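You operate a simulated robot arm through the tools that you are given. There is no shell and no other tool.

Carry out the task below with a simulated robot arm. There is one attempt and no reset: what you move stays moved.

TASK
Seat the side panel in the casing jig, clamp it and rivet the first hole.
Fine: roll the riveter head over that hole and give one full squeeze, fingers clear of the nose; no dents; leave the panel clamped and the lever up.

It is judged by the outcome, as a careful person would: the job done as asked, and still so three seconds after it is handed in. It fails if anything else is knocked over, pushed out of place, dropped, spilled or broken.

THE ROBOT
A 7-joint arm with a three-finger gripper, fixed in place. Base frame: the origin is on the floor under the middle of its stand, x ahead of it, y to its left, z up; the work surface is at about z = 880. Units: mm, degrees, N and s.
It reaches about 1342 mm from its shoulder. Its first joint turns from -166.0 to 166.0 degrees. Payload 2.69 kg.
The tool frame sits at the grasp point between the pads (the TCP): z along the fingers, y along the line on which they close. The tips reach 30 mm beyond it. The gripper opens to 128 mm; its body begins 117 mm behind the TCP.
Orientation is told as [roll, pitch, yaw] about the base's x, y, z axes, in that order, counted from this pose: with the fingers straight down and closing along the base's y, the tool's x points along the base's -x, its y along +y and its z along -z.

THE INTERFACE
- The arm moves only by the tool send_rows. Its argument "increments" is a list that holds one entry, the list of rows, each a list of 7 numbers: the shift along the tool's x, y, z in mm, then the turn, a rotation vector about the tool's x, y, z in rad, then the finger opening in mm, from 0 to 128. In form: [[[dx, dy, dz, ax, ay, az, fingers], ...]]. A call has 1 to 20 rows; each row is the pose to reach, as a shift and turn from the pose commanded when the call began, along the tool's axes at that moment. Rows are played at 5 a second. More than 50 mm and 8.6 degrees between two rows, or a gripper value outside its range, and nothing of the call is played. Where a pose cannot be reached the arm comes as near as it can. A force on the tool above 70 N (or 10 N above the force at the start of the call, whichever is more), or a blocked arm, ends the call early, and 0.2 s more pass. Each finger travels about 127 mm/s and halts on what it meets, pressing with about 23 N; the grip force reading is that of the motor and also rises with nothing between the fingers. The clock runs only during rows and for 0.2 s after the last one: add rows that repeat a pose to give the fingers time. The reply holds the time, the measured pose of the TCP, the force on the tool along the base axes, the opening and the grip force, in the units named above and with some noise, with the torque about the TCP (base axes, N m) and any sound that the robot's microphone picked up.
- Cameras (640 x 400 px; columns grow to the right, rows downward): "scene" is fixed at [211, 644, 1650]; the picture's right is [-0.25, -0.97, 0.00], its down [-0.70, 0.18, -0.69] and it looks along [0.67, -0.17, -0.72] (base axes); focal length 287 px, centre (320, 200). "wrist" rides on the gripper at [58, 54, -131] in the tool frame; the picture's right is [-0.68, 0.74, 0.00], its down [-0.62, -0.57, -0.55] and it looks along [-0.40, -0.37, 0.84] (tool axes); focal length 234 px, centre (320, 200). There is no depth. A picture from a camera that has moved, and an enlarged one, comes with that camera's place and axes in the base frame and with its lens. The place of the scene camera against the robot may be out by one fixed shift of up to 18 mm in any direction.
- snapshot(camera): a new picture of that camera. It takes no simulated time.
- move_column(by): moves the trunk up (or, below 0, down) by that many mm; the arm rides with it, the base frame stays. It gives what a move gives, with no picture.
- inspect(camera, box): a new picture of the part [left, top, right, bottom] of that camera's present view, enlarged. It takes no simulated time.
- hand_in(): hands the job in; it is judged then, once.

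Places have to be worked out from the pictures, the camera data and where the tool is seen. Open the gripper and draw the arm clear of the work before you hand the job in, unless the task says otherwise.

The tools are called after "Emit:" as a command line: name --argument value ..., lists and objects as JSON in quotes. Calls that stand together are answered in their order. send_rows: Moves the arm, as the interface text tells. Its arguments: {"type":"object","properties":{"increments":{"type":"array","items":{"type":"array","items":{"type":"array","items":{"type":"number"}}}}},"required":["increments"]} The other tools are called the same way: move_column (by) moves the trunk up or down; snapshot (camera) takes a picture; inspect (camera, box) takes an enlarged picture of a part of a camera's view; hand_in () hands the job in.

At the start:

```text
clock: 0.0
eef_pos: [654.8, 273.3, 1358.8]
tcp_rot: [0.0, 0.0, 0.0]
contact_force: [0.0, -0.8, -0.3]
ft_torque: [-0.02, -0.01, 0.01]
opening: 128.1
grip_force: 0.1
trunk travel left (down, up): [-175.0, 175.0]
```

scene: 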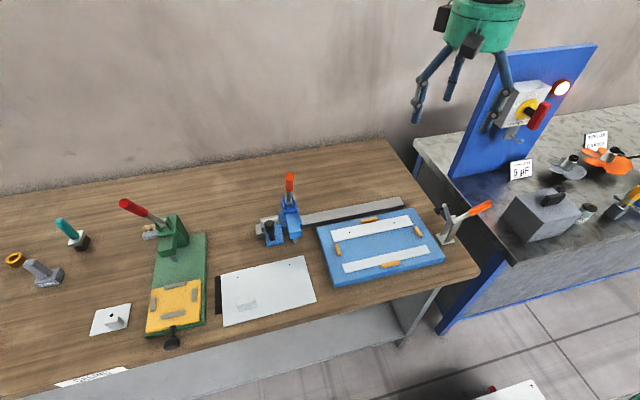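
wrist: 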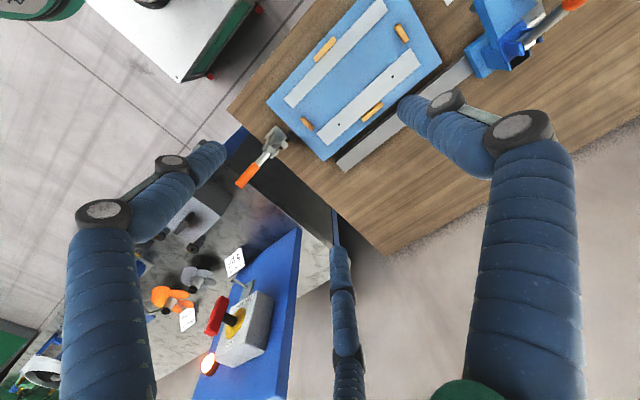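

I start by looking closely at the work bench: the jig, the panel, the riveter and the clamp.

Emit:
inspect --camera "scene" --box '[200, 160, 340, 340]'

Emit:
inspect --camera "scene" --box '[300, 180, 500, 300]'

Emit:
inspect --camera "scene" --box '[0, 180, 220, 390]'

Emit:
inspect --camera "wrist" --box '[220, 0, 600, 220]'

```text
2.22 times, centred on (270, 250) of scene
camera zoom: at [211.0, 644.0, 1650.0], right [-0.25, -0.97, 0.0], down [-0.7, 0.18, -0.69], along [0.67, -0.17, -0.72], focal length 638 px, centre (431, 89)
```

zoom: 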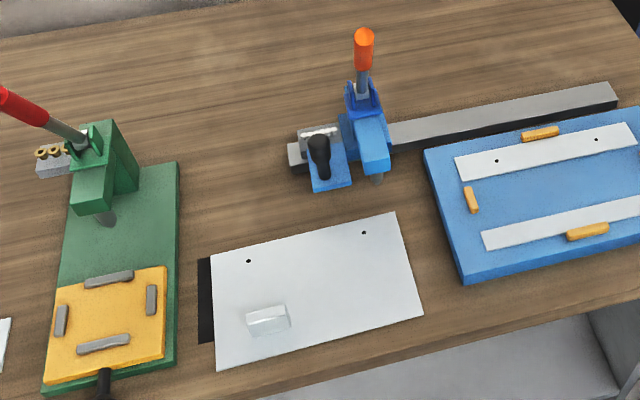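

```text
3.20 times, centred on (400, 240) of scene
camera zoom: at [211.0, 644.0, 1650.0], right [-0.25, -0.97, 0.0], down [-0.7, 0.18, -0.69], along [0.67, -0.17, -0.72], focal length 919 px, centre (64, 72)
```

zoom: 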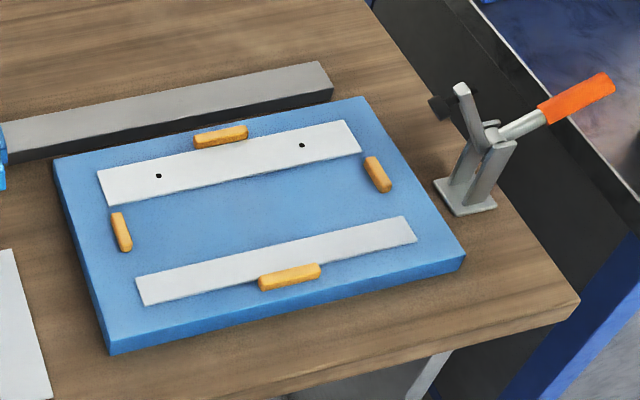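

```text
1.90 times, centred on (110, 285) of scene
camera zoom: at [211.0, 644.0, 1650.0], right [-0.25, -0.97, 0.0], down [-0.7, 0.18, -0.69], along [0.67, -0.17, -0.72], focal length 547 px, centre (720, 38)
```

zoom: 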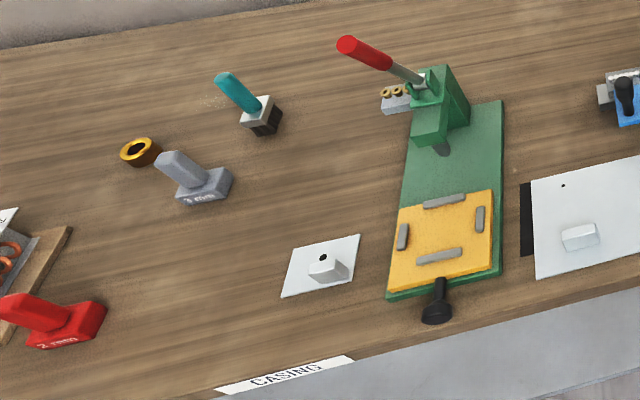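

```text
1.68 times, centred on (410, 110) of wrist
camera zoom: at [594.7, 326.8, 1490.6], right [0.68, 0.74, 0.0], down [0.62, -0.57, 0.55], along [0.4, -0.37, -0.84], focal length 394 px, centre (168, 352)
```

zoom: 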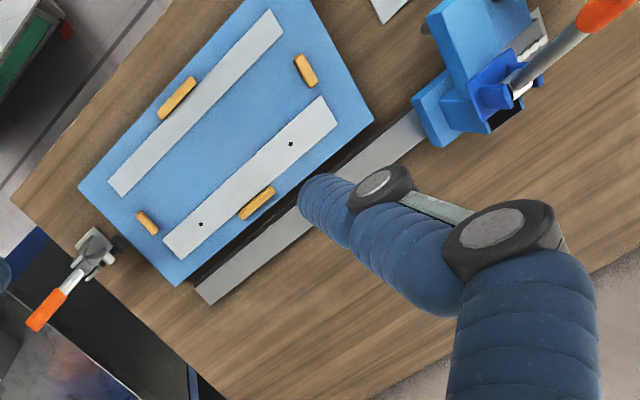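

The blue jig with orange stops, the rail riveter and the toggle clamp on its right look like the parts for this job. I check how the gripper's three fingers are laid out before planning any grasps.

Emit:
inspect --camera "scene" --box '[370, 0, 530, 140]'

Emit:
inspect --camera "scene" --box '[240, 160, 330, 260]'

Emit:
inspect --camera "scene" --box '[210, 250, 330, 340]'

Emit:
inspect --camera "scene" --box '[420, 190, 500, 250]'

```text
2.86 times, centred on (450, 70) of scene
camera zoom: at [211.0, 644.0, 1650.0], right [-0.25, -0.97, 0.0], down [-0.7, 0.18, -0.69], along [0.67, -0.17, -0.72], focal length 821 px, centre (-51, 571)
```

zoom: 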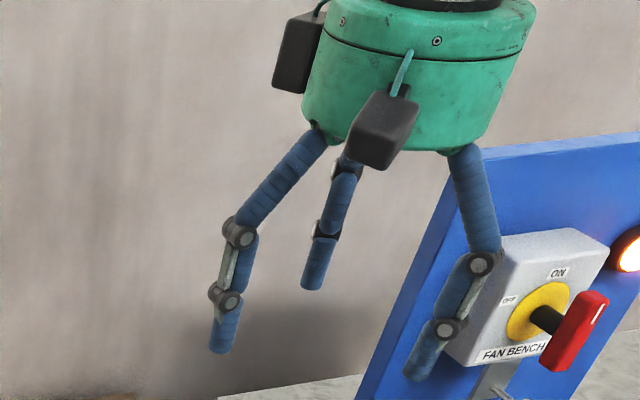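

```text
4.00 times, centred on (285, 210) of scene
camera zoom: at [211.0, 644.0, 1650.0], right [-0.25, -0.97, 0.0], down [-0.7, 0.18, -0.69], along [0.67, -0.17, -0.72], focal length 1149 px, centre (460, 160)
```

zoom: 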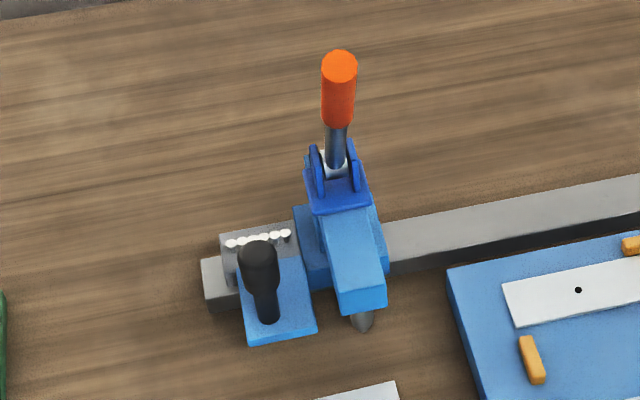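

```text
4.44 times, centred on (270, 295) of scene
camera zoom: at [211.0, 644.0, 1650.0], right [-0.25, -0.97, 0.0], down [-0.7, 0.18, -0.69], along [0.67, -0.17, -0.72], focal length 1277 px, centre (542, -222)
```

zoom: 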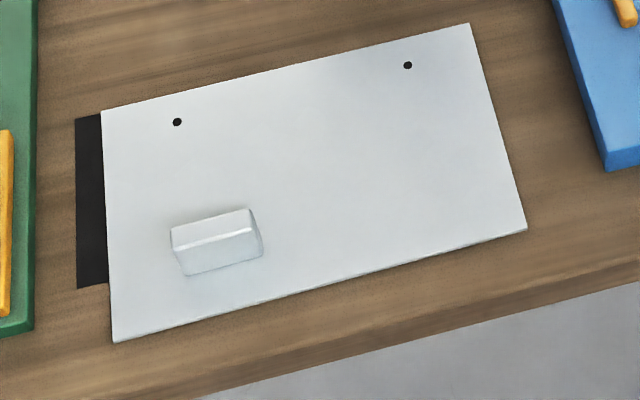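

```text
6.67 times, centred on (460, 220) of scene
camera zoom: at [211.0, 644.0, 1650.0], right [-0.25, -0.97, 0.0], down [-0.7, 0.18, -0.69], along [0.67, -0.17, -0.72], focal length 1915 px, centre (-613, 67)
```

zoom: 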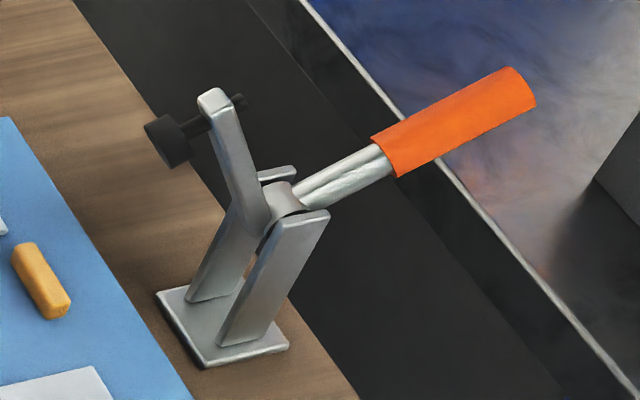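

The three fingers sit about 120° apart (one toward tool +y, two toward tool ±x and −y). I close and reopen them in free air to see how they move before touching anything.

Emit:
send_rows --increments '[[[0, 0, 0, 0, 0, 0, 60], [0, 0, 0, 0, 0, 0, 20], [0, 0, 0, 0, 0, 0, 20], [0, 0, 0, 0, 0, 0, 20]]]'

Emit:
snapshot --camera "wrist"

Emit:
inspect --camera "scene" --box '[370, 0, 530, 140]'

```text
clock: 1.0
eef_pos: [654.3, 273.6, 1358.6]
tcp_rot: [0.0, 0.0, 0.0]
contact_force: [-0.2, 0.6, 0.7]
ft_torque: [0.0, 0.03, 0.0]
opening: 20.0
grip_force: 0.0
trunk travel left (down, up): [-175.0, 175.0]
```

```text
taken
camera wrist: at [594.7, 326.8, 1490.6], right [0.68, 0.74, 0.0], down [0.62, -0.57, 0.55], along [0.4, -0.37, -0.84], focal length 234 px, centre (320, 200)
```

wrist: 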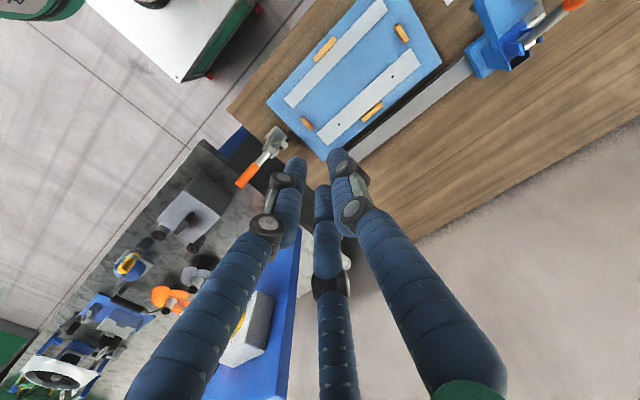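

```text
2.86 times, centred on (450, 70) of scene
camera zoom: at [211.0, 644.0, 1650.0], right [-0.25, -0.97, 0.0], down [-0.7, 0.18, -0.69], along [0.67, -0.17, -0.72], focal length 821 px, centre (-51, 571)
```

zoom: 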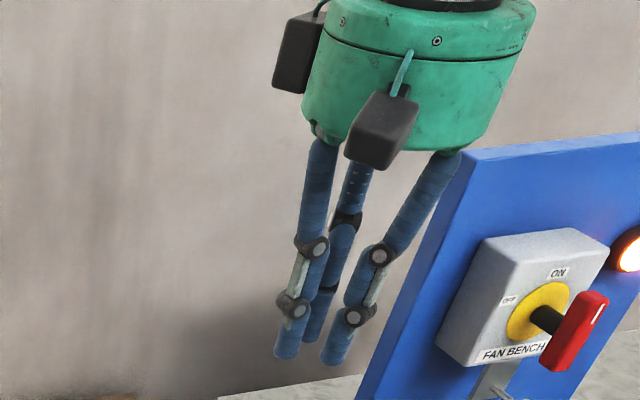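

The fingers close radially, like a three-jaw chuck. I move high over the panel, in free air, for a closer wrist view of the panel and its block.

Emit:
send_rows --increments '[[[6, 40, 17, 0, 0, 0, 60], [12, 80, 34, 0, 0, 0, 100], [18, 120, 51, 0, 0, 0, 128], [25, 160, 68, 0, 0, 0, 128], [31, 200, 85, 0, 0, 0, 128], [37, 240, 102, 0, 0, 0, 128], [43, 280, 119, 0, 0, 0, 128], [49, 320, 136, 0, 0, 0, 128], [55, 360, 153, 0, 0, 0, 128], [62, 400, 170, 0, 0, 0, 128], [68, 440, 187, 0, 0, 0, 128], [74, 479, 204, 0, 0, 0, 128], [74, 479, 204, 0, 0, 0, 128]]]'

Emit:
snapshot --camera "wrist"

Emit:
snapshot --camera "scene"

```text
clock: 3.8
eef_pos: [580.7, 751.8, 1153.1]
tcp_rot: [-0.1, 0.0, 0.0]
contact_force: [-0.1, 0.9, 0.3]
ft_torque: [-0.11, -0.01, -0.02]
opening: 127.8
grip_force: 0.0
trunk travel left (down, up): [-175.0, 175.0]
```

```text
taken
camera wrist: at [520.0, 806.4, 1285.8], right [0.68, 0.74, 0.0], down [0.62, -0.56, 0.55], along [0.4, -0.37, -0.84], focal length 234 px, centre (320, 200)
```

wrist: 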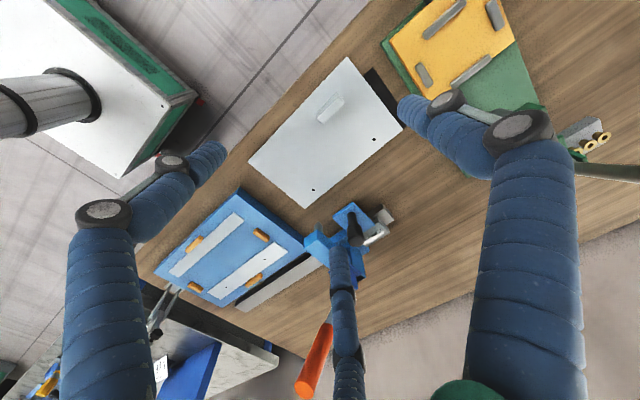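

```text
taken
```

scene: 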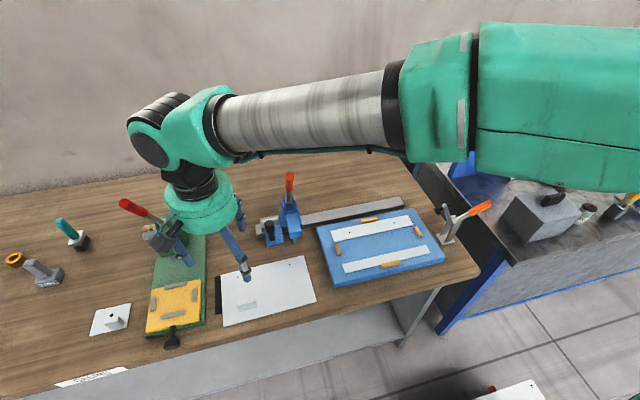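

The panel and its block are in clear view; I enlarge both views to fix the block's size and place.

Emit:
inspect --camera "wrist" --box '[240, 40, 420, 220]'

Emit:
inspect --camera "wrist" --box '[295, 75, 375, 125]'

Emit:
inspect --camera "wrist" --box '[290, 180, 410, 280]'

Emit:
inspect --camera "wrist" --box '[140, 170, 340, 330]'

```text
2.22 times, centred on (330, 130) of wrist
camera zoom: at [520.0, 806.4, 1285.8], right [0.68, 0.74, 0.0], down [0.62, -0.56, 0.55], along [0.4, -0.37, -0.84], focal length 520 px, centre (298, 356)
```

zoom: 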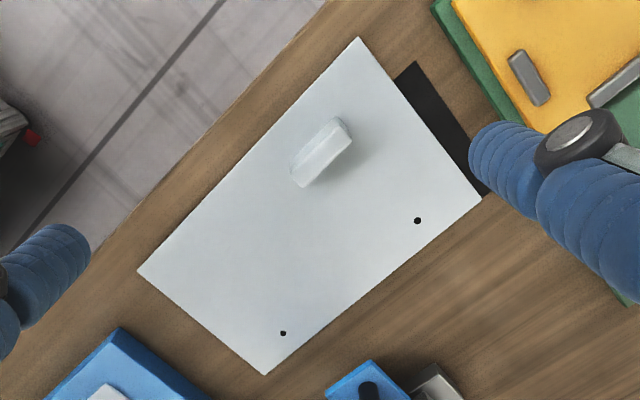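

```text
8.00 times, centred on (335, 100) of wrist
camera zoom: at [520.0, 806.4, 1285.8], right [0.68, 0.74, 0.0], down [0.62, -0.56, 0.55], along [0.4, -0.37, -0.84], focal length 1873 px, centre (200, 1000)
```

zoom: 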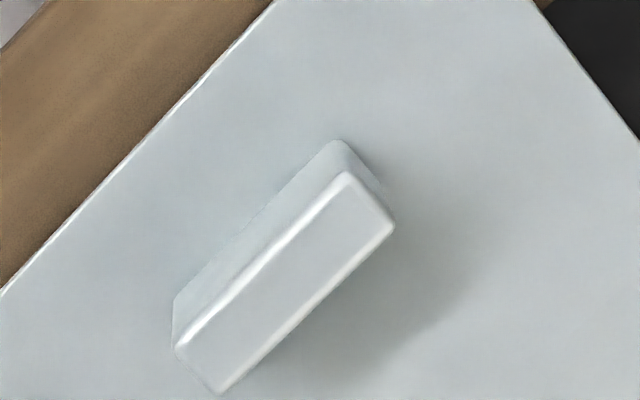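

```text
4.00 times, centred on (350, 230) of wrist
camera zoom: at [520.0, 806.4, 1285.8], right [0.68, 0.74, 0.0], down [0.62, -0.56, 0.55], along [0.4, -0.37, -0.84], focal length 937 px, centre (200, 80)
```

zoom: 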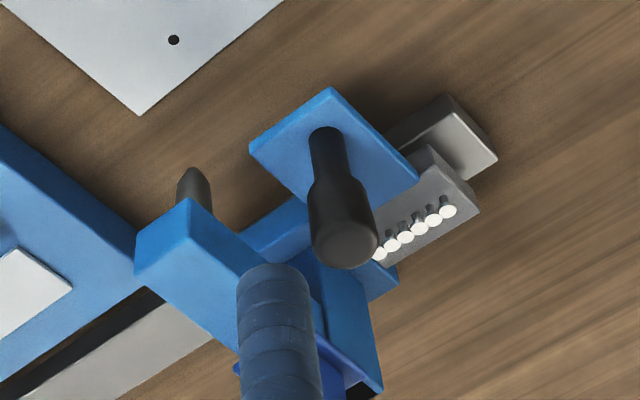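

```text
2.50 times, centred on (240, 250) of wrist
camera zoom: at [520.0, 806.4, 1285.8], right [0.68, 0.74, 0.0], down [0.62, -0.56, 0.55], along [0.4, -0.37, -0.84], focal length 585 px, centre (520, 75)
```

zoom: 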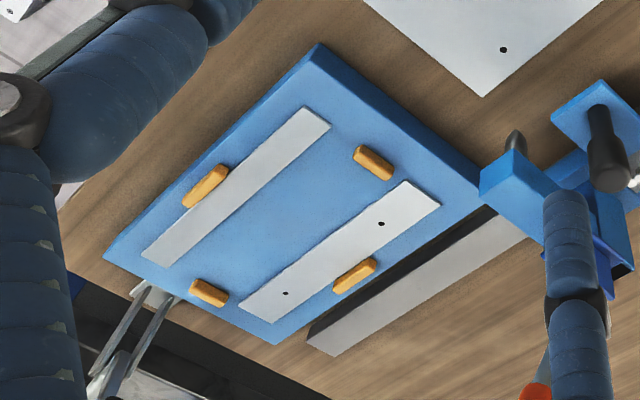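

The block on the panel is about 45 × 15 mm. The scene and wrist estimates disagree by several mm, so I descend partway over the block and use the known height change to pin down the heights.

Emit:
send_rows --increments '[[[-2, 2, 35, 0, 0, 0, 128], [-4, 5, 70, 0, 0, 0, 128], [-6, 8, 105, 0, 0, 0, 128], [-8, 10, 140, 0, 0, 0, 128], [-8, 10, 140, 0, 0, 0, 128]]]'

Emit:
snapshot --camera "wrist"

Emit:
inspect --camera "wrist" --box '[240, 60, 440, 240]'

Emit:
inspect --camera "scene" --box '[200, 210, 320, 310]'

```text
clock: 5.0
eef_pos: [587.9, 761.4, 1014.0]
tcp_rot: [0.1, 0.0, 0.0]
contact_force: [-0.5, 0.4, -0.8]
ft_torque: [-0.05, 0.03, -0.01]
opening: 127.9
grip_force: 0.0
trunk travel left (down, up): [-175.0, 175.0]
```

```text
taken
camera wrist: at [529.1, 815.7, 1146.5], right [0.68, 0.74, 0.0], down [0.62, -0.56, 0.55], along [0.4, -0.37, -0.84], focal length 234 px, centre (320, 200)
```

wrist: 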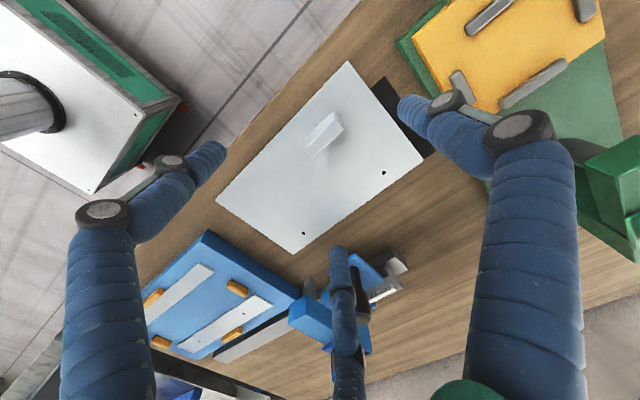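

```text
2.22 times, centred on (340, 150) of wrist
camera zoom: at [529.1, 815.7, 1146.5], right [0.68, 0.74, 0.0], down [0.62, -0.56, 0.55], along [0.4, -0.37, -0.84], focal length 520 px, centre (276, 311)
```

zoom: 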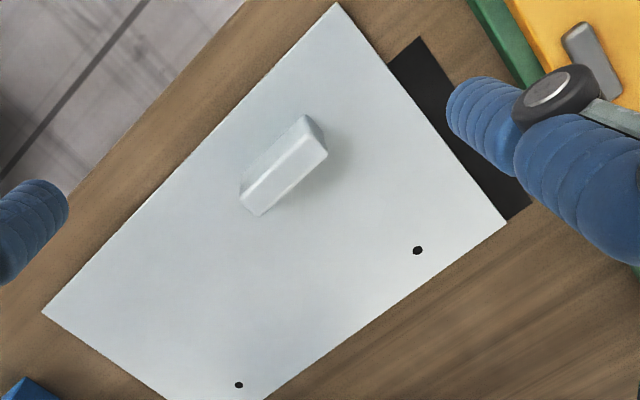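

```text
4.00 times, centred on (260, 260) of scene
camera zoom: at [211.0, 644.0, 1650.0], right [-0.25, -0.97, 0.0], down [-0.7, 0.18, -0.69], along [0.67, -0.17, -0.72], focal length 1149 px, centre (560, -40)
```

zoom: 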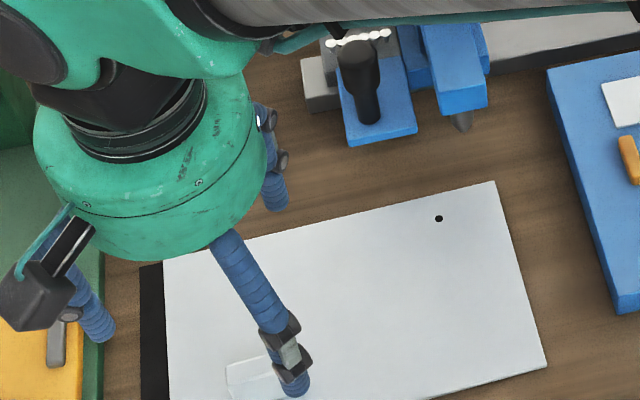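

Comparing the two heights puts the panel surface near z ≈ 854 and the block top near z ≈ 883, centred at about (595, 761). I line up over the block, with the finger A side toward its +y end, and descend to about 45 mm above the block.

Emit:
send_rows --increments '[[[-3, 5, 20, 0, 0, -0.01, 128], [-5, 9, 40, 0, 0, -0.02, 128], [-7, 13, 60, 0, 0, -0.02, 128], [-7, 13, 80, 0, 0, -0.02, 128], [-7, 13, 80, 0, 0, -0.02, 128]]]'

Emit:
snapshot --camera "wrist"

Emit:
inspect --camera "wrist" --box '[240, 100, 400, 200]'

Emit:
snapshot --camera "scene"

```text
clock: 6.2
eef_pos: [595.4, 776.3, 933.4]
tcp_rot: [-0.1, 0.0, 1.2]
contact_force: [0.1, 0.4, -0.8]
ft_torque: [0.0, 0.01, 0.02]
opening: 128.2
grip_force: 0.0
trunk travel left (down, up): [-175.0, 175.0]
```

```text
taken
camera wrist: at [534.9, 828.1, 1066.0], right [0.66, 0.75, 0.0], down [0.63, -0.55, 0.55], along [0.41, -0.36, -0.84], focal length 234 px, centre (320, 200)
```

wrist: 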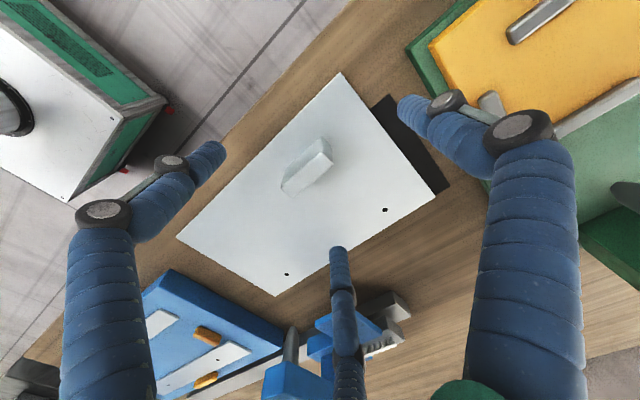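

```text
4.00 times, centred on (320, 150) of wrist
camera zoom: at [534.9, 828.1, 1066.0], right [0.66, 0.75, 0.0], down [0.63, -0.55, 0.55], along [0.41, -0.36, -0.84], focal length 937 px, centre (320, 400)
```

zoom: 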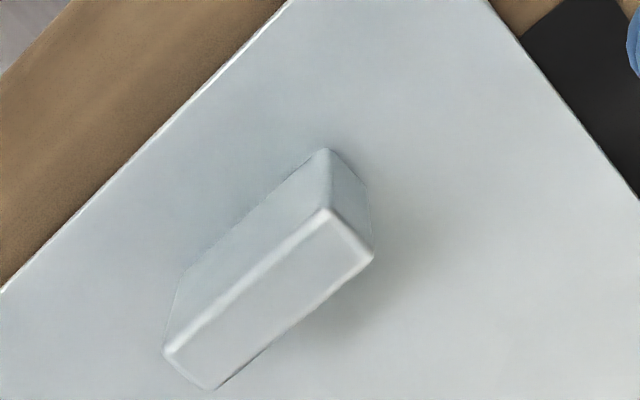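

```text
taken
```

scene: 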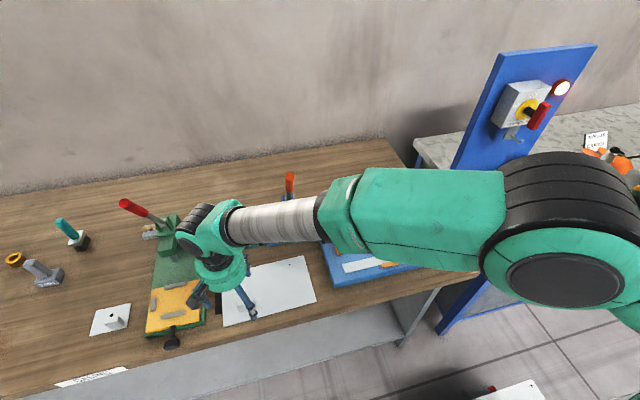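

The block sits about 14 mm to the −y side of the TCP, centred in x, as planned. I narrow the fingers to 70 mm so they stay off the green fixture, and descend until the tips should be about 8 mm above the panel.

Emit:
send_rows --increments '[[[0, 0, 0, 0, 0, 0, 70], [0, 0, 0, 0, 0, 0, 70], [0, 0, 12, 0, 0, 0, 70], [0, 0, 24, 0, 0, 0, 70], [0, 0, 34, 0, 0, 0, 70], [0, 0, 38, 0, 0, 0, 70], [0, 0, 42, 0, 0, 0, 70], [0, 0, 42, 0, 0, 0, 70]]]'

Emit:
snapshot --camera "wrist"

Emit:
inspect --camera "wrist" --box '[220, 80, 420, 240]'

Emit:
inspect --camera "scene" --box '[190, 240, 310, 340]'

```text
clock: 8.0
eef_pos: [595.0, 775.4, 892.8]
tcp_rot: [0.0, 0.1, 1.2]
contact_force: [0.2, 0.6, -0.1]
ft_torque: [-0.03, 0.01, 0.03]
opening: 70.2
grip_force: 0.1
trunk travel left (down, up): [-175.0, 175.0]
```

```text
taken
camera wrist: at [534.1, 827.8, 1024.3], right [0.66, 0.75, 0.0], down [0.63, -0.55, 0.55], along [0.41, -0.36, -0.84], focal length 234 px, centre (320, 200)
```

wrist: 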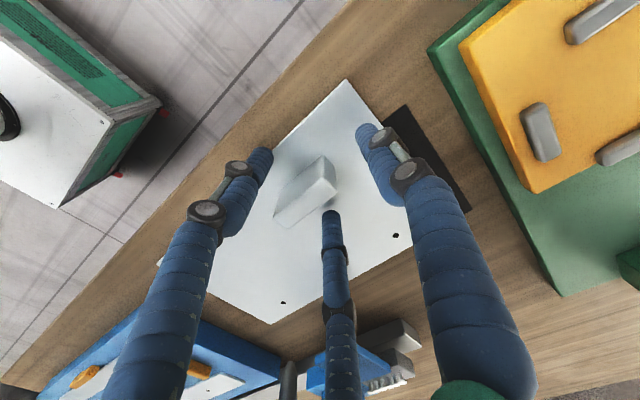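

```text
2.50 times, centred on (320, 160) of wrist
camera zoom: at [534.1, 827.8, 1024.3], right [0.66, 0.75, 0.0], down [0.63, -0.55, 0.55], along [0.41, -0.36, -0.84], focal length 585 px, centre (320, 300)
```

zoom: 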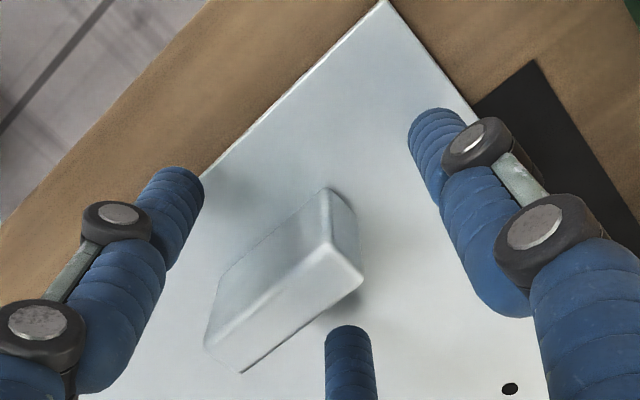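

```text
4.00 times, centred on (250, 290) of scene
camera zoom: at [211.0, 644.0, 1650.0], right [-0.25, -0.97, 0.0], down [-0.7, 0.18, -0.69], along [0.67, -0.17, -0.72], focal length 1149 px, centre (600, -160)
```

zoom: 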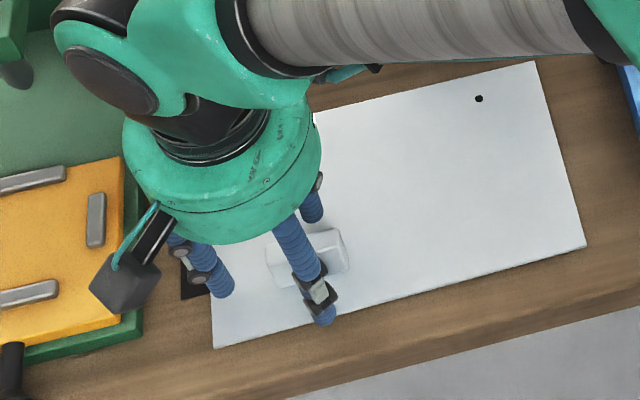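

No contact yet, and the fingertips straddle the block evenly. I go 4 mm lower and close on the block.

Emit:
send_rows --increments '[[[0, 0, 4, 0, 0, 0, 70], [0, 0, 4, 0, 0, 0, 50], [0, 0, 4, 0, 0, 0, 30], [0, 0, 4, 0, 0, 0, 15], [0, 0, 4, 0, 0, 0, 5], [0, 0, 4, 0, 0, 0, 0], [0, 0, 4, 0, 0, 0, 0], [0, 0, 4, 0, 0, 0, 0]]]'

Emit:
snapshot --camera "wrist"

Emit:
inspect --camera "wrist" --box '[220, 80, 420, 240]'

Emit:
inspect --camera "scene" --box '[190, 240, 310, 340]'

```text
clock: 9.8
eef_pos: [594.6, 775.5, 888.3]
tcp_rot: [0.0, 0.0, 1.1]
contact_force: [0.1, -1.0, 1.1]
ft_torque: [-0.11, -0.01, 0.0]
opening: 19.6
grip_force: 22.7
trunk travel left (down, up): [-175.0, 175.0]
```

```text
taken
camera wrist: at [534.1, 827.8, 1020.4], right [0.66, 0.75, 0.0], down [0.63, -0.55, 0.55], along [0.41, -0.36, -0.84], focal length 234 px, centre (320, 200)
```

wrist: 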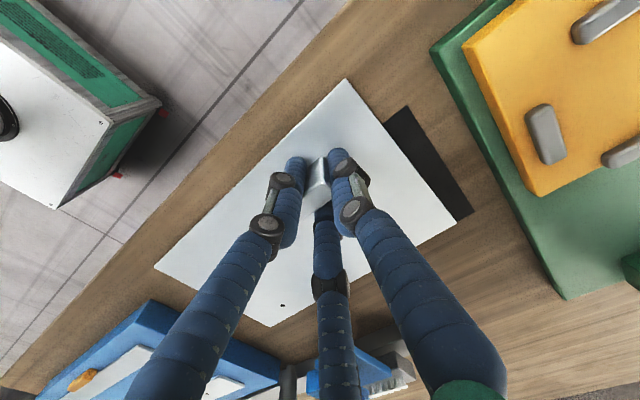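

```text
2.50 times, centred on (320, 160) of wrist
camera zoom: at [534.1, 827.8, 1020.4], right [0.66, 0.75, 0.0], down [0.63, -0.55, 0.55], along [0.41, -0.36, -0.84], focal length 585 px, centre (320, 300)
```

zoom: 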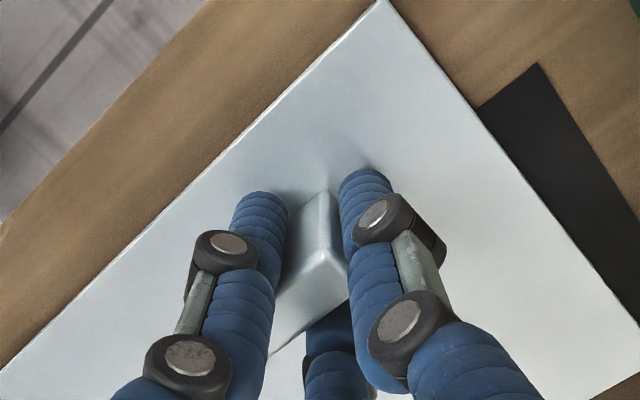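

```text
4.00 times, centred on (250, 290) of scene
camera zoom: at [211.0, 644.0, 1650.0], right [-0.25, -0.97, 0.0], down [-0.7, 0.18, -0.69], along [0.67, -0.17, -0.72], focal length 1149 px, centre (600, -160)
```

zoom: 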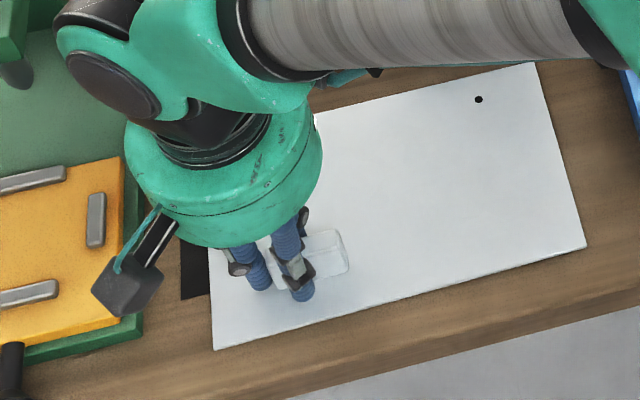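

The three fingers have closed on the block with 22.7 N and the panel stayed put. I lift slowly by 12 mm to test the hold.

Emit:
send_rows --increments '[[[0, 0, -2, 0, 0, 0, 0], [0, 0, -4, 0, 0, 0, 0], [0, 0, -6, 0, 0, 0, 0], [0, 0, -8, 0, 0, 0, 0], [0, 0, -10, 0, 0, 0, 0], [0, 0, -12, 0, 0, 0, 0], [0, 0, -12, 0, 0, 0, 0]]]'

Emit:
snapshot --camera "wrist"

Emit:
inspect --camera "scene" --box '[190, 230, 350, 350]'

```text
clock: 11.4
eef_pos: [594.6, 776.8, 900.0]
tcp_rot: [0.0, 0.0, 1.1]
contact_force: [0.2, -1.2, -3.5]
ft_torque: [0.22, 0.13, 0.03]
opening: 19.8
grip_force: 23.6
trunk travel left (down, up): [-175.0, 175.0]
```

```text
taken
camera wrist: at [534.5, 827.8, 1032.2], right [0.66, 0.75, 0.0], down [0.63, -0.55, 0.55], along [0.41, -0.36, -0.84], focal length 234 px, centre (320, 200)
```

wrist: 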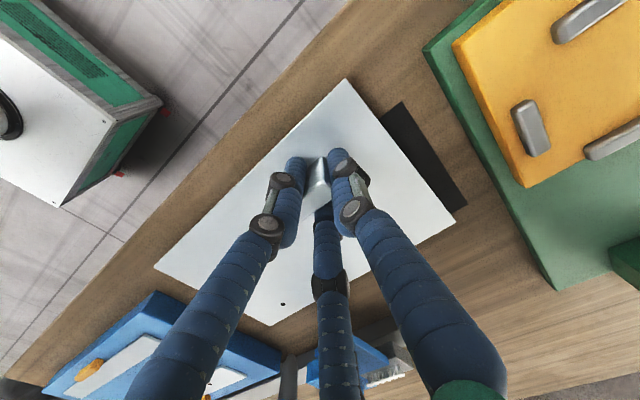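

```text
3.33 times, centred on (270, 290) of scene
camera zoom: at [211.0, 644.0, 1650.0], right [-0.25, -0.97, 0.0], down [-0.7, 0.18, -0.69], along [0.67, -0.17, -0.72], focal length 958 px, centre (487, -100)
```

zoom: 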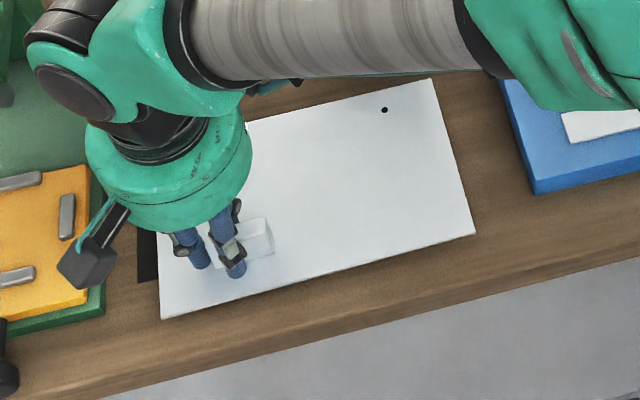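

The panel came up rigidly with the gripper: about 3.5 N of weight and no droop in the wrist view. I raise it to clear the stops and pull back 30 mm in −x so its far edge stays clear of the riveter nose.

Emit:
send_rows --increments '[[[0, 0, -10, 0, 0, 0, 0], [0, 0, -20, 0, 0, 0, 0], [10, 0, -30, 0, 0, 0, 0], [20, 0, -40, 0, 0, 0, 0], [30, 0, -48, 0, 0, 0, 0], [30, 0, -48, 0, 0, 0, 0]]]'

Emit:
snapshot --camera "wrist"

Emit:
snapshot --camera "scene"

```text
clock: 12.8
eef_pos: [564.2, 774.2, 950.5]
tcp_rot: [0.0, 0.0, 1.2]
contact_force: [-0.3, -0.2, -3.4]
ft_torque: [0.25, 0.18, -0.02]
opening: 19.9
grip_force: 23.3
trunk travel left (down, up): [-175.0, 175.0]
```

```text
taken
camera wrist: at [504.0, 827.4, 1080.5], right [0.66, 0.75, 0.0], down [0.63, -0.55, 0.55], along [0.41, -0.36, -0.84], focal length 234 px, centre (320, 200)
```

wrist: 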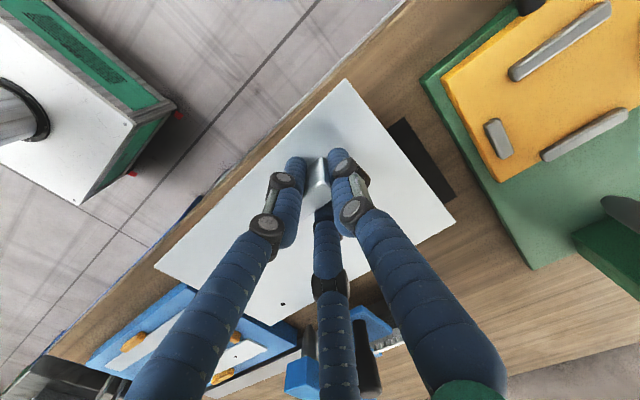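

```text
taken
```

scene: 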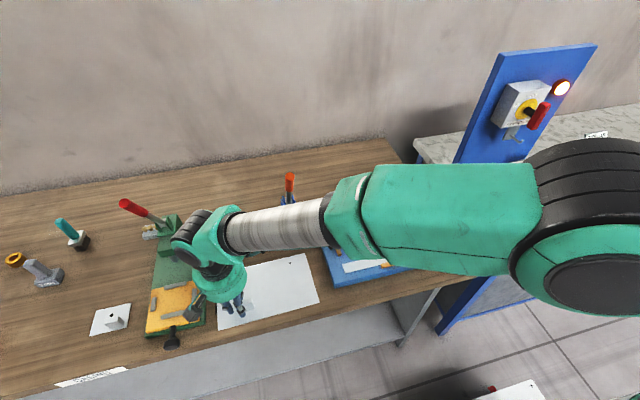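

The panel is held rigidly and clear of everything. I carry it toward the jig along −y, keeping x constant, at a moderate pace.

Emit:
send_rows --increments '[[[0.4, -20, 0, 0, 0, 0, 0], [0.8, -40, 0, 0, 0, 0, 0], [1.2, -60, 0, 0, 0, 0, 0], [1.6, -80, 0, 0, 0, 0, 0], [2.1, -100, 0, 0, 0, 0, 0], [2.5, -120, 0, 0, 0, 0, 0], [2.9, -140, 0, 0, 0, 0, 0], [3.3, -160, 0, 0, 0, 0, 0], [3.7, -180, 0, 0, 0, 0, 0], [4.2, -200, 0, 0, 0, 0, 0], [4.6, -220, 0, 0, 0, 0, 0], [5.0, -240, 0, 0, 0, 0, 0], [5.4, -260, 0, 0, 0, 0, 0], [5.8, -280, 0, 0, 0.01, 0, 0], [6.2, -300, 0, 0, 0, 0, 0], [6.2, -300, 0, 0, 0, 0, 0]]]'

Emit:
snapshot --camera "wrist"

Emit:
snapshot --camera "scene"

```text
clock: 16.2
eef_pos: [565.8, 473.3, 948.5]
tcp_rot: [0.0, 0.0, 1.2]
contact_force: [-0.7, 0.1, -3.6]
ft_torque: [0.3, 0.2, -0.03]
opening: 20.1
grip_force: 22.6
trunk travel left (down, up): [-175.0, 175.0]
```

```text
taken
camera wrist: at [504.4, 525.9, 1080.9], right [0.66, 0.75, 0.0], down [0.63, -0.55, 0.55], along [0.41, -0.36, -0.84], focal length 234 px, centre (320, 200)
```

wrist: 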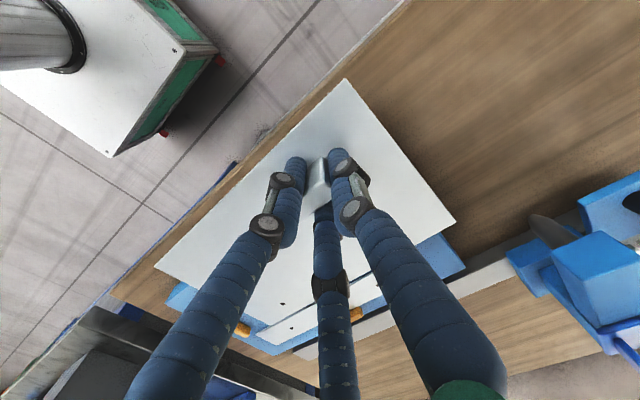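

```text
taken
```

scene: 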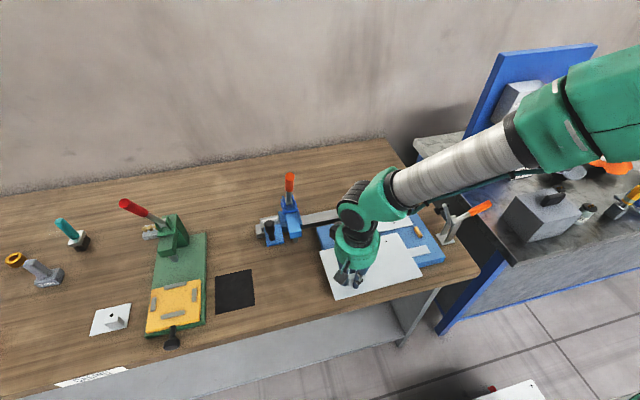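

The panel is over the front of the jig. I move to the estimated alignment, still about 35 mm above the strips, and turn 1.2° to square it with the jig.

Emit:
send_rows --increments '[[[-16, -14, 0, 0, 0, 0.004, 0], [-33, -28, 0, 0, 0, 0.009, 0], [-50, -42, 0, 0, 0, 0.014, 0], [-67, -56, 0, 0, 0, 0.018, 0], [-84.5, -70, 0, 0, 0, 0.021, 0], [-84.5, -70, 0, 0, 0, 0.021, 0]]]'

Emit:
snapshot --camera "wrist"

Emit:
inspect --camera "scene" --box '[300, 180, 480, 310]'

Emit:
inspect --camera "wrist" --box '[140, 60, 480, 340]'

```text
clock: 17.6
eef_pos: [651.0, 405.8, 948.6]
tcp_rot: [0.0, -0.1, 0.0]
contact_force: [0.8, -0.3, -4.2]
ft_torque: [0.27, 0.17, 0.0]
opening: 19.9
grip_force: 23.0
trunk travel left (down, up): [-175.0, 175.0]
```

```text
taken
camera wrist: at [592.0, 460.0, 1081.2], right [0.68, 0.74, 0.0], down [0.62, -0.57, 0.55], along [0.4, -0.37, -0.84], focal length 234 px, centre (320, 200)
```

wrist: 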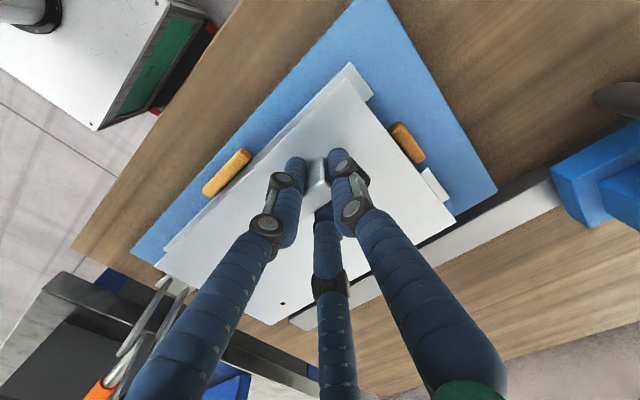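

```text
3.08 times, centred on (390, 245) of scene
camera zoom: at [211.0, 644.0, 1650.0], right [-0.25, -0.97, 0.0], down [-0.7, 0.18, -0.69], along [0.67, -0.17, -0.72], focal length 884 px, centre (105, 62)
```

zoom: 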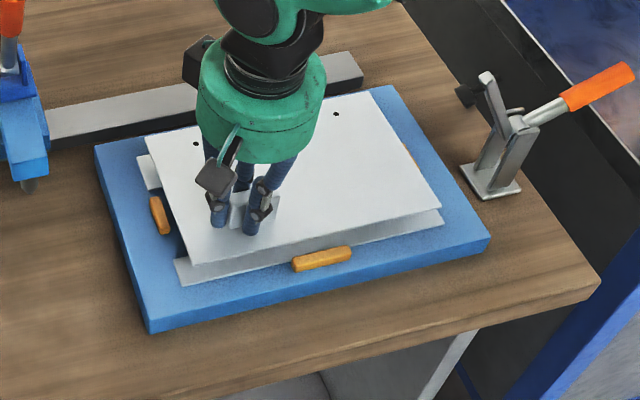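

```text
1.43 times, centred on (310, 200) of wrist
camera zoom: at [592.0, 460.0, 1081.2], right [0.68, 0.74, 0.0], down [0.62, -0.57, 0.55], along [0.4, -0.37, -0.84], focal length 334 px, centre (334, 200)
```

zoom: 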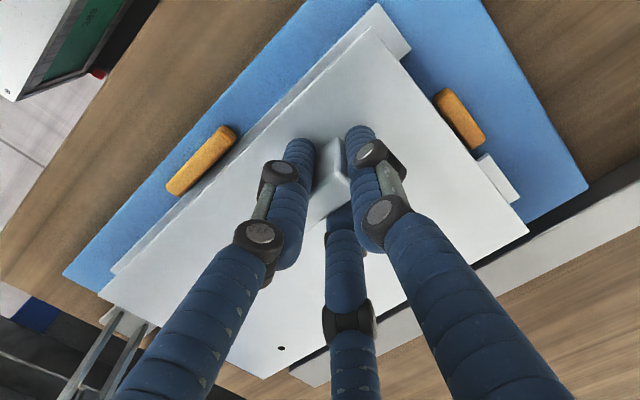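

Reconciling the views, the jig holes are near (747, 413) and (747, 253.5) with strip tops at z ≈ 883. The panel is about 5 mm too far in +x. I correct that and lower 12 mm so I can compare the panel edges with the stops at almost the same height.

Emit:
send_rows --increments '[[[2, 0, 3, 0, 0, 0, 0], [4.5, 0, 6, 0, 0, 0, 0], [4.5, 0, 9, 0, 0, -0.003, 0], [4.5, 0, 12, 0, 0, -0.005, 0], [4.5, 0, 12, 0, 0, -0.005, 0]]]'

Emit:
inspect --camera "wrist" --box '[340, 40, 500, 240]'

Emit:
inspect --camera "wrist" --box '[120, 120, 320, 340]'

Emit:
inspect --camera "scene" --box '[310, 190, 450, 290]'

```text
clock: 18.8
eef_pos: [646.1, 407.3, 937.5]
tcp_rot: [0.0, 0.0, 0.3]
contact_force: [-0.4, 0.0, -4.4]
ft_torque: [0.25, 0.13, 0.0]
opening: 20.0
grip_force: 23.9
trunk travel left (down, up): [-175.0, 175.0]
```

```text
2.00 times, centred on (420, 140) of wrist
camera zoom: at [586.8, 459.7, 1068.5], right [0.67, 0.74, 0.0], down [0.62, -0.56, 0.55], along [0.41, -0.37, -0.84], focal length 468 px, centre (120, 320)
```

zoom: 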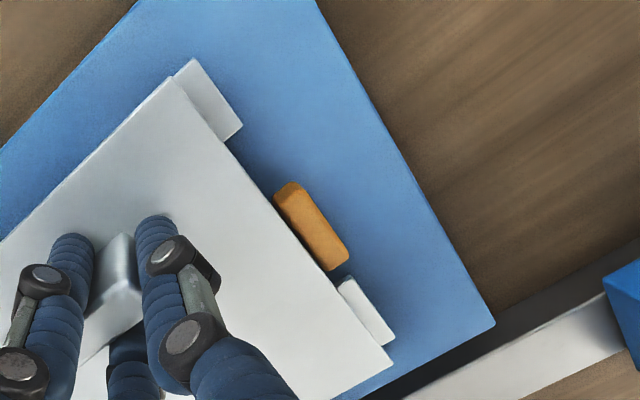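

```text
1.82 times, centred on (220, 230) of wrist
camera zoom: at [586.8, 459.7, 1068.5], right [0.67, 0.74, 0.0], down [0.62, -0.56, 0.55], along [0.41, -0.37, -0.84], focal length 426 px, centre (502, 146)
```

zoom: 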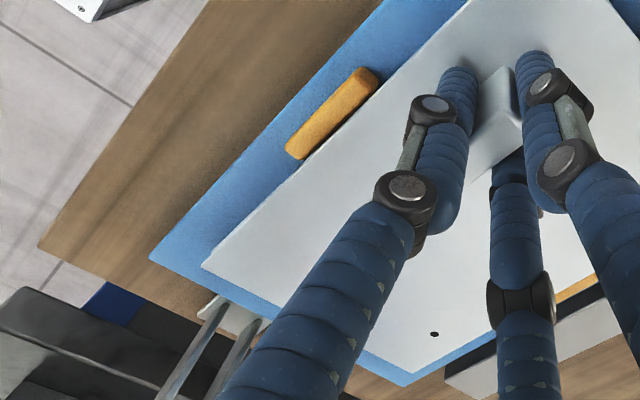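

```text
4.00 times, centred on (380, 240) of scene
camera zoom: at [211.0, 644.0, 1650.0], right [-0.25, -0.97, 0.0], down [-0.7, 0.18, -0.69], along [0.67, -0.17, -0.72], focal length 1149 px, centre (80, 40)
```

zoom: 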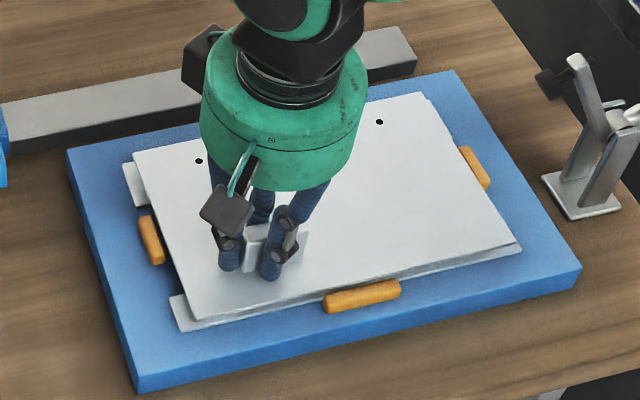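

The panel edges now sit just inside the visible stops and hole 2 projects onto the jig hole within about 1–2 mm. I nudge +1 mm in x and −0.7 mm in y, then lower 8 mm and recheck.

Emit:
send_rows --increments '[[[-0.5, -0.4, 1, 0, 0, 0.001, 0], [-1, -0.7, 2, 0, 0, 0.002, 0], [-1, -0.7, 4, 0, 0, 0.002, 0], [-1, -0.7, 6, 0, 0, 0.002, 0], [-1, -0.7, 8, 0, 0, 0.002, 0], [-1, -0.7, 8, 0, 0, 0.002, 0]]]'

Emit:
inspect --camera "wrist" --box '[340, 40, 500, 240]'

Emit:
inspect --camera "wrist" --box '[120, 120, 320, 340]'

Emit:
inspect --camera "scene" --box '[310, 190, 450, 290]'

```text
clock: 20.2
eef_pos: [647.7, 405.4, 928.9]
tcp_rot: [-0.1, 0.0, 0.2]
contact_force: [2.5, 0.9, -4.0]
ft_torque: [0.3, 0.1, 0.08]
opening: 20.0
grip_force: 23.2
trunk travel left (down, up): [-175.0, 175.0]
```

```text
2.00 times, centred on (420, 140) of wrist
camera zoom: at [587.8, 458.9, 1060.4], right [0.67, 0.74, 0.0], down [0.62, -0.56, 0.55], along [0.41, -0.37, -0.84], focal length 468 px, centre (120, 320)
```

zoom: 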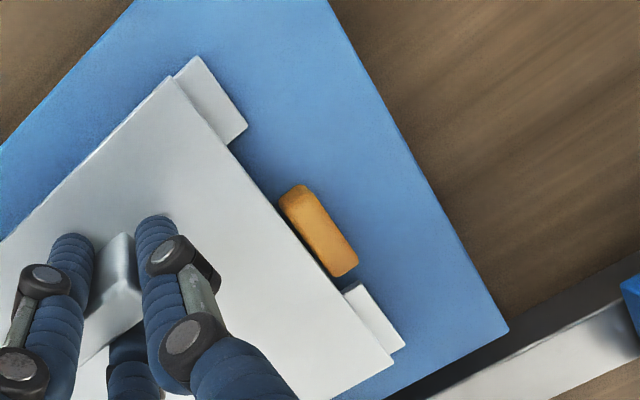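

```text
1.82 times, centred on (220, 230) of wrist
camera zoom: at [587.8, 458.9, 1060.4], right [0.67, 0.74, 0.0], down [0.62, -0.56, 0.55], along [0.41, -0.37, -0.84], focal length 426 px, centre (502, 146)
```

zoom: 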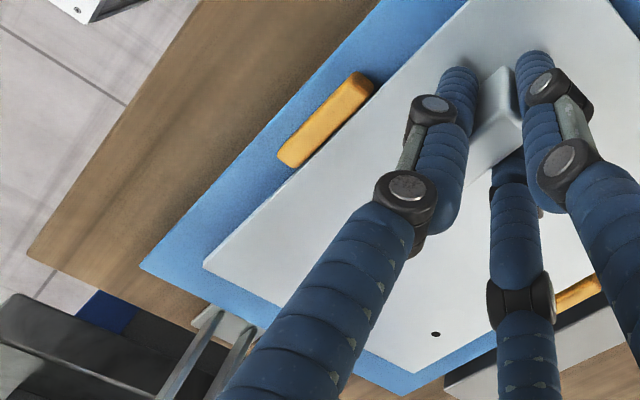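

```text
4.00 times, centred on (380, 240) of scene
camera zoom: at [211.0, 644.0, 1650.0], right [-0.25, -0.97, 0.0], down [-0.7, 0.18, -0.69], along [0.67, -0.17, -0.72], focal length 1149 px, centre (80, 40)
```

zoom: 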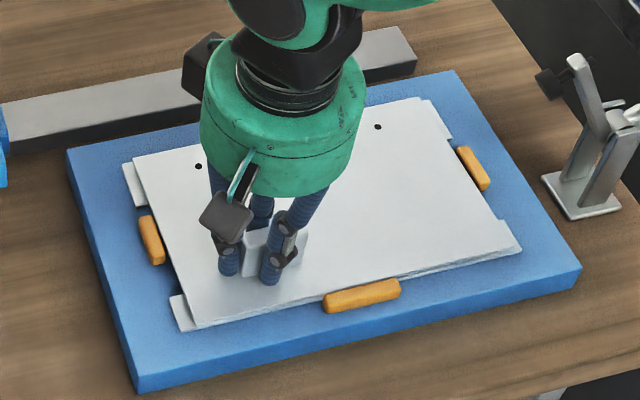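

There's a slight +2.5 N in x, which could be the panel brushing the near stop. I zoom in on the near stop and both ends before going lower.

Emit:
inspect --camera "scene" --box '[380, 235, 420, 270]'

Emit:
inspect --camera "scene" --box '[335, 225, 375, 280]'

Emit:
inspect --camera "scene" --box '[400, 205, 450, 255]'

Emit:
inspect --camera "wrist" --box '[180, 140, 270, 220]'

```text
11.43 times, centred on (400, 252) of scene
camera zoom: at [211.0, 644.0, 1650.0], right [-0.25, -0.97, 0.0], down [-0.7, 0.18, -0.69], along [0.67, -0.17, -0.72], focal length 3283 px, centre (-594, -400)
```

zoom: 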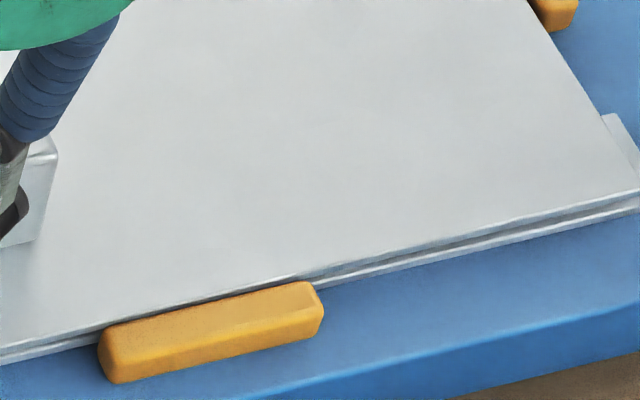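

```text
7.27 times, centred on (355, 252) of scene
camera zoom: at [211.0, 644.0, 1650.0], right [-0.25, -0.97, 0.0], down [-0.7, 0.18, -0.69], along [0.67, -0.17, -0.72], focal length 2089 px, centre (66, -182)
```

zoom: 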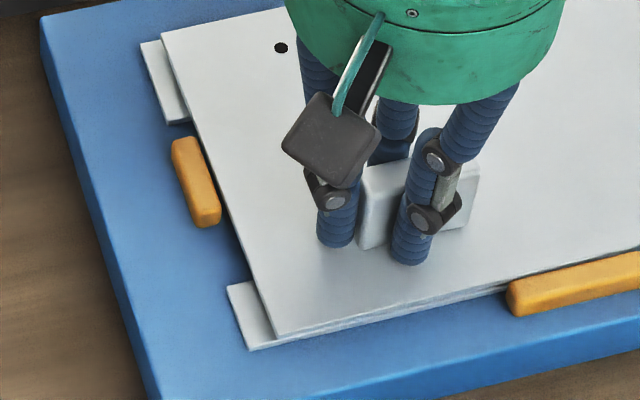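

```text
8.00 times, centred on (425, 230) of scene
camera zoom: at [211.0, 644.0, 1650.0], right [-0.25, -0.97, 0.0], down [-0.7, 0.18, -0.69], along [0.67, -0.17, -0.72], focal length 2298 px, centre (-520, -40)
```

zoom: 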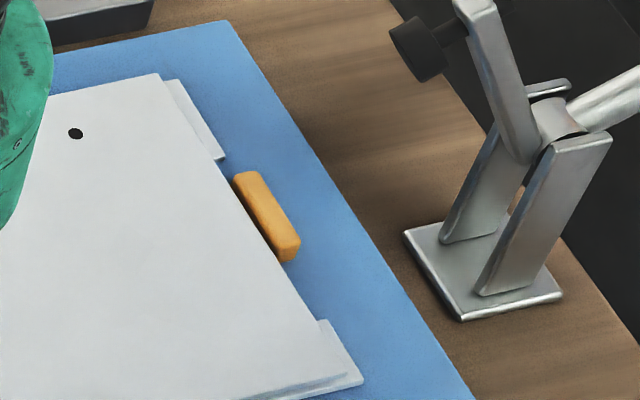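

```text
5.00 times, centred on (225, 180) of wrist
camera zoom: at [587.8, 458.9, 1060.4], right [0.67, 0.74, 0.0], down [0.62, -0.56, 0.55], along [0.41, -0.37, -0.84], focal length 1171 px, centre (795, 300)
```

zoom: 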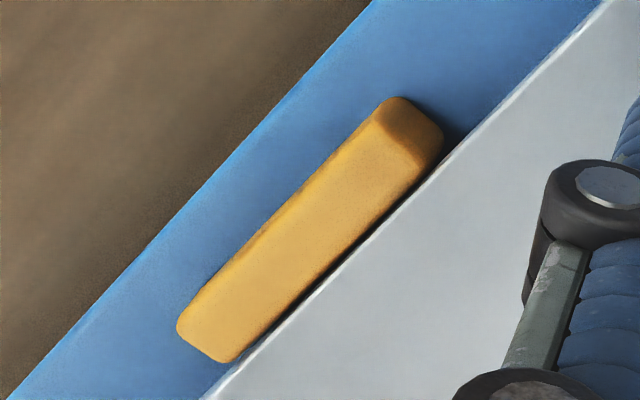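

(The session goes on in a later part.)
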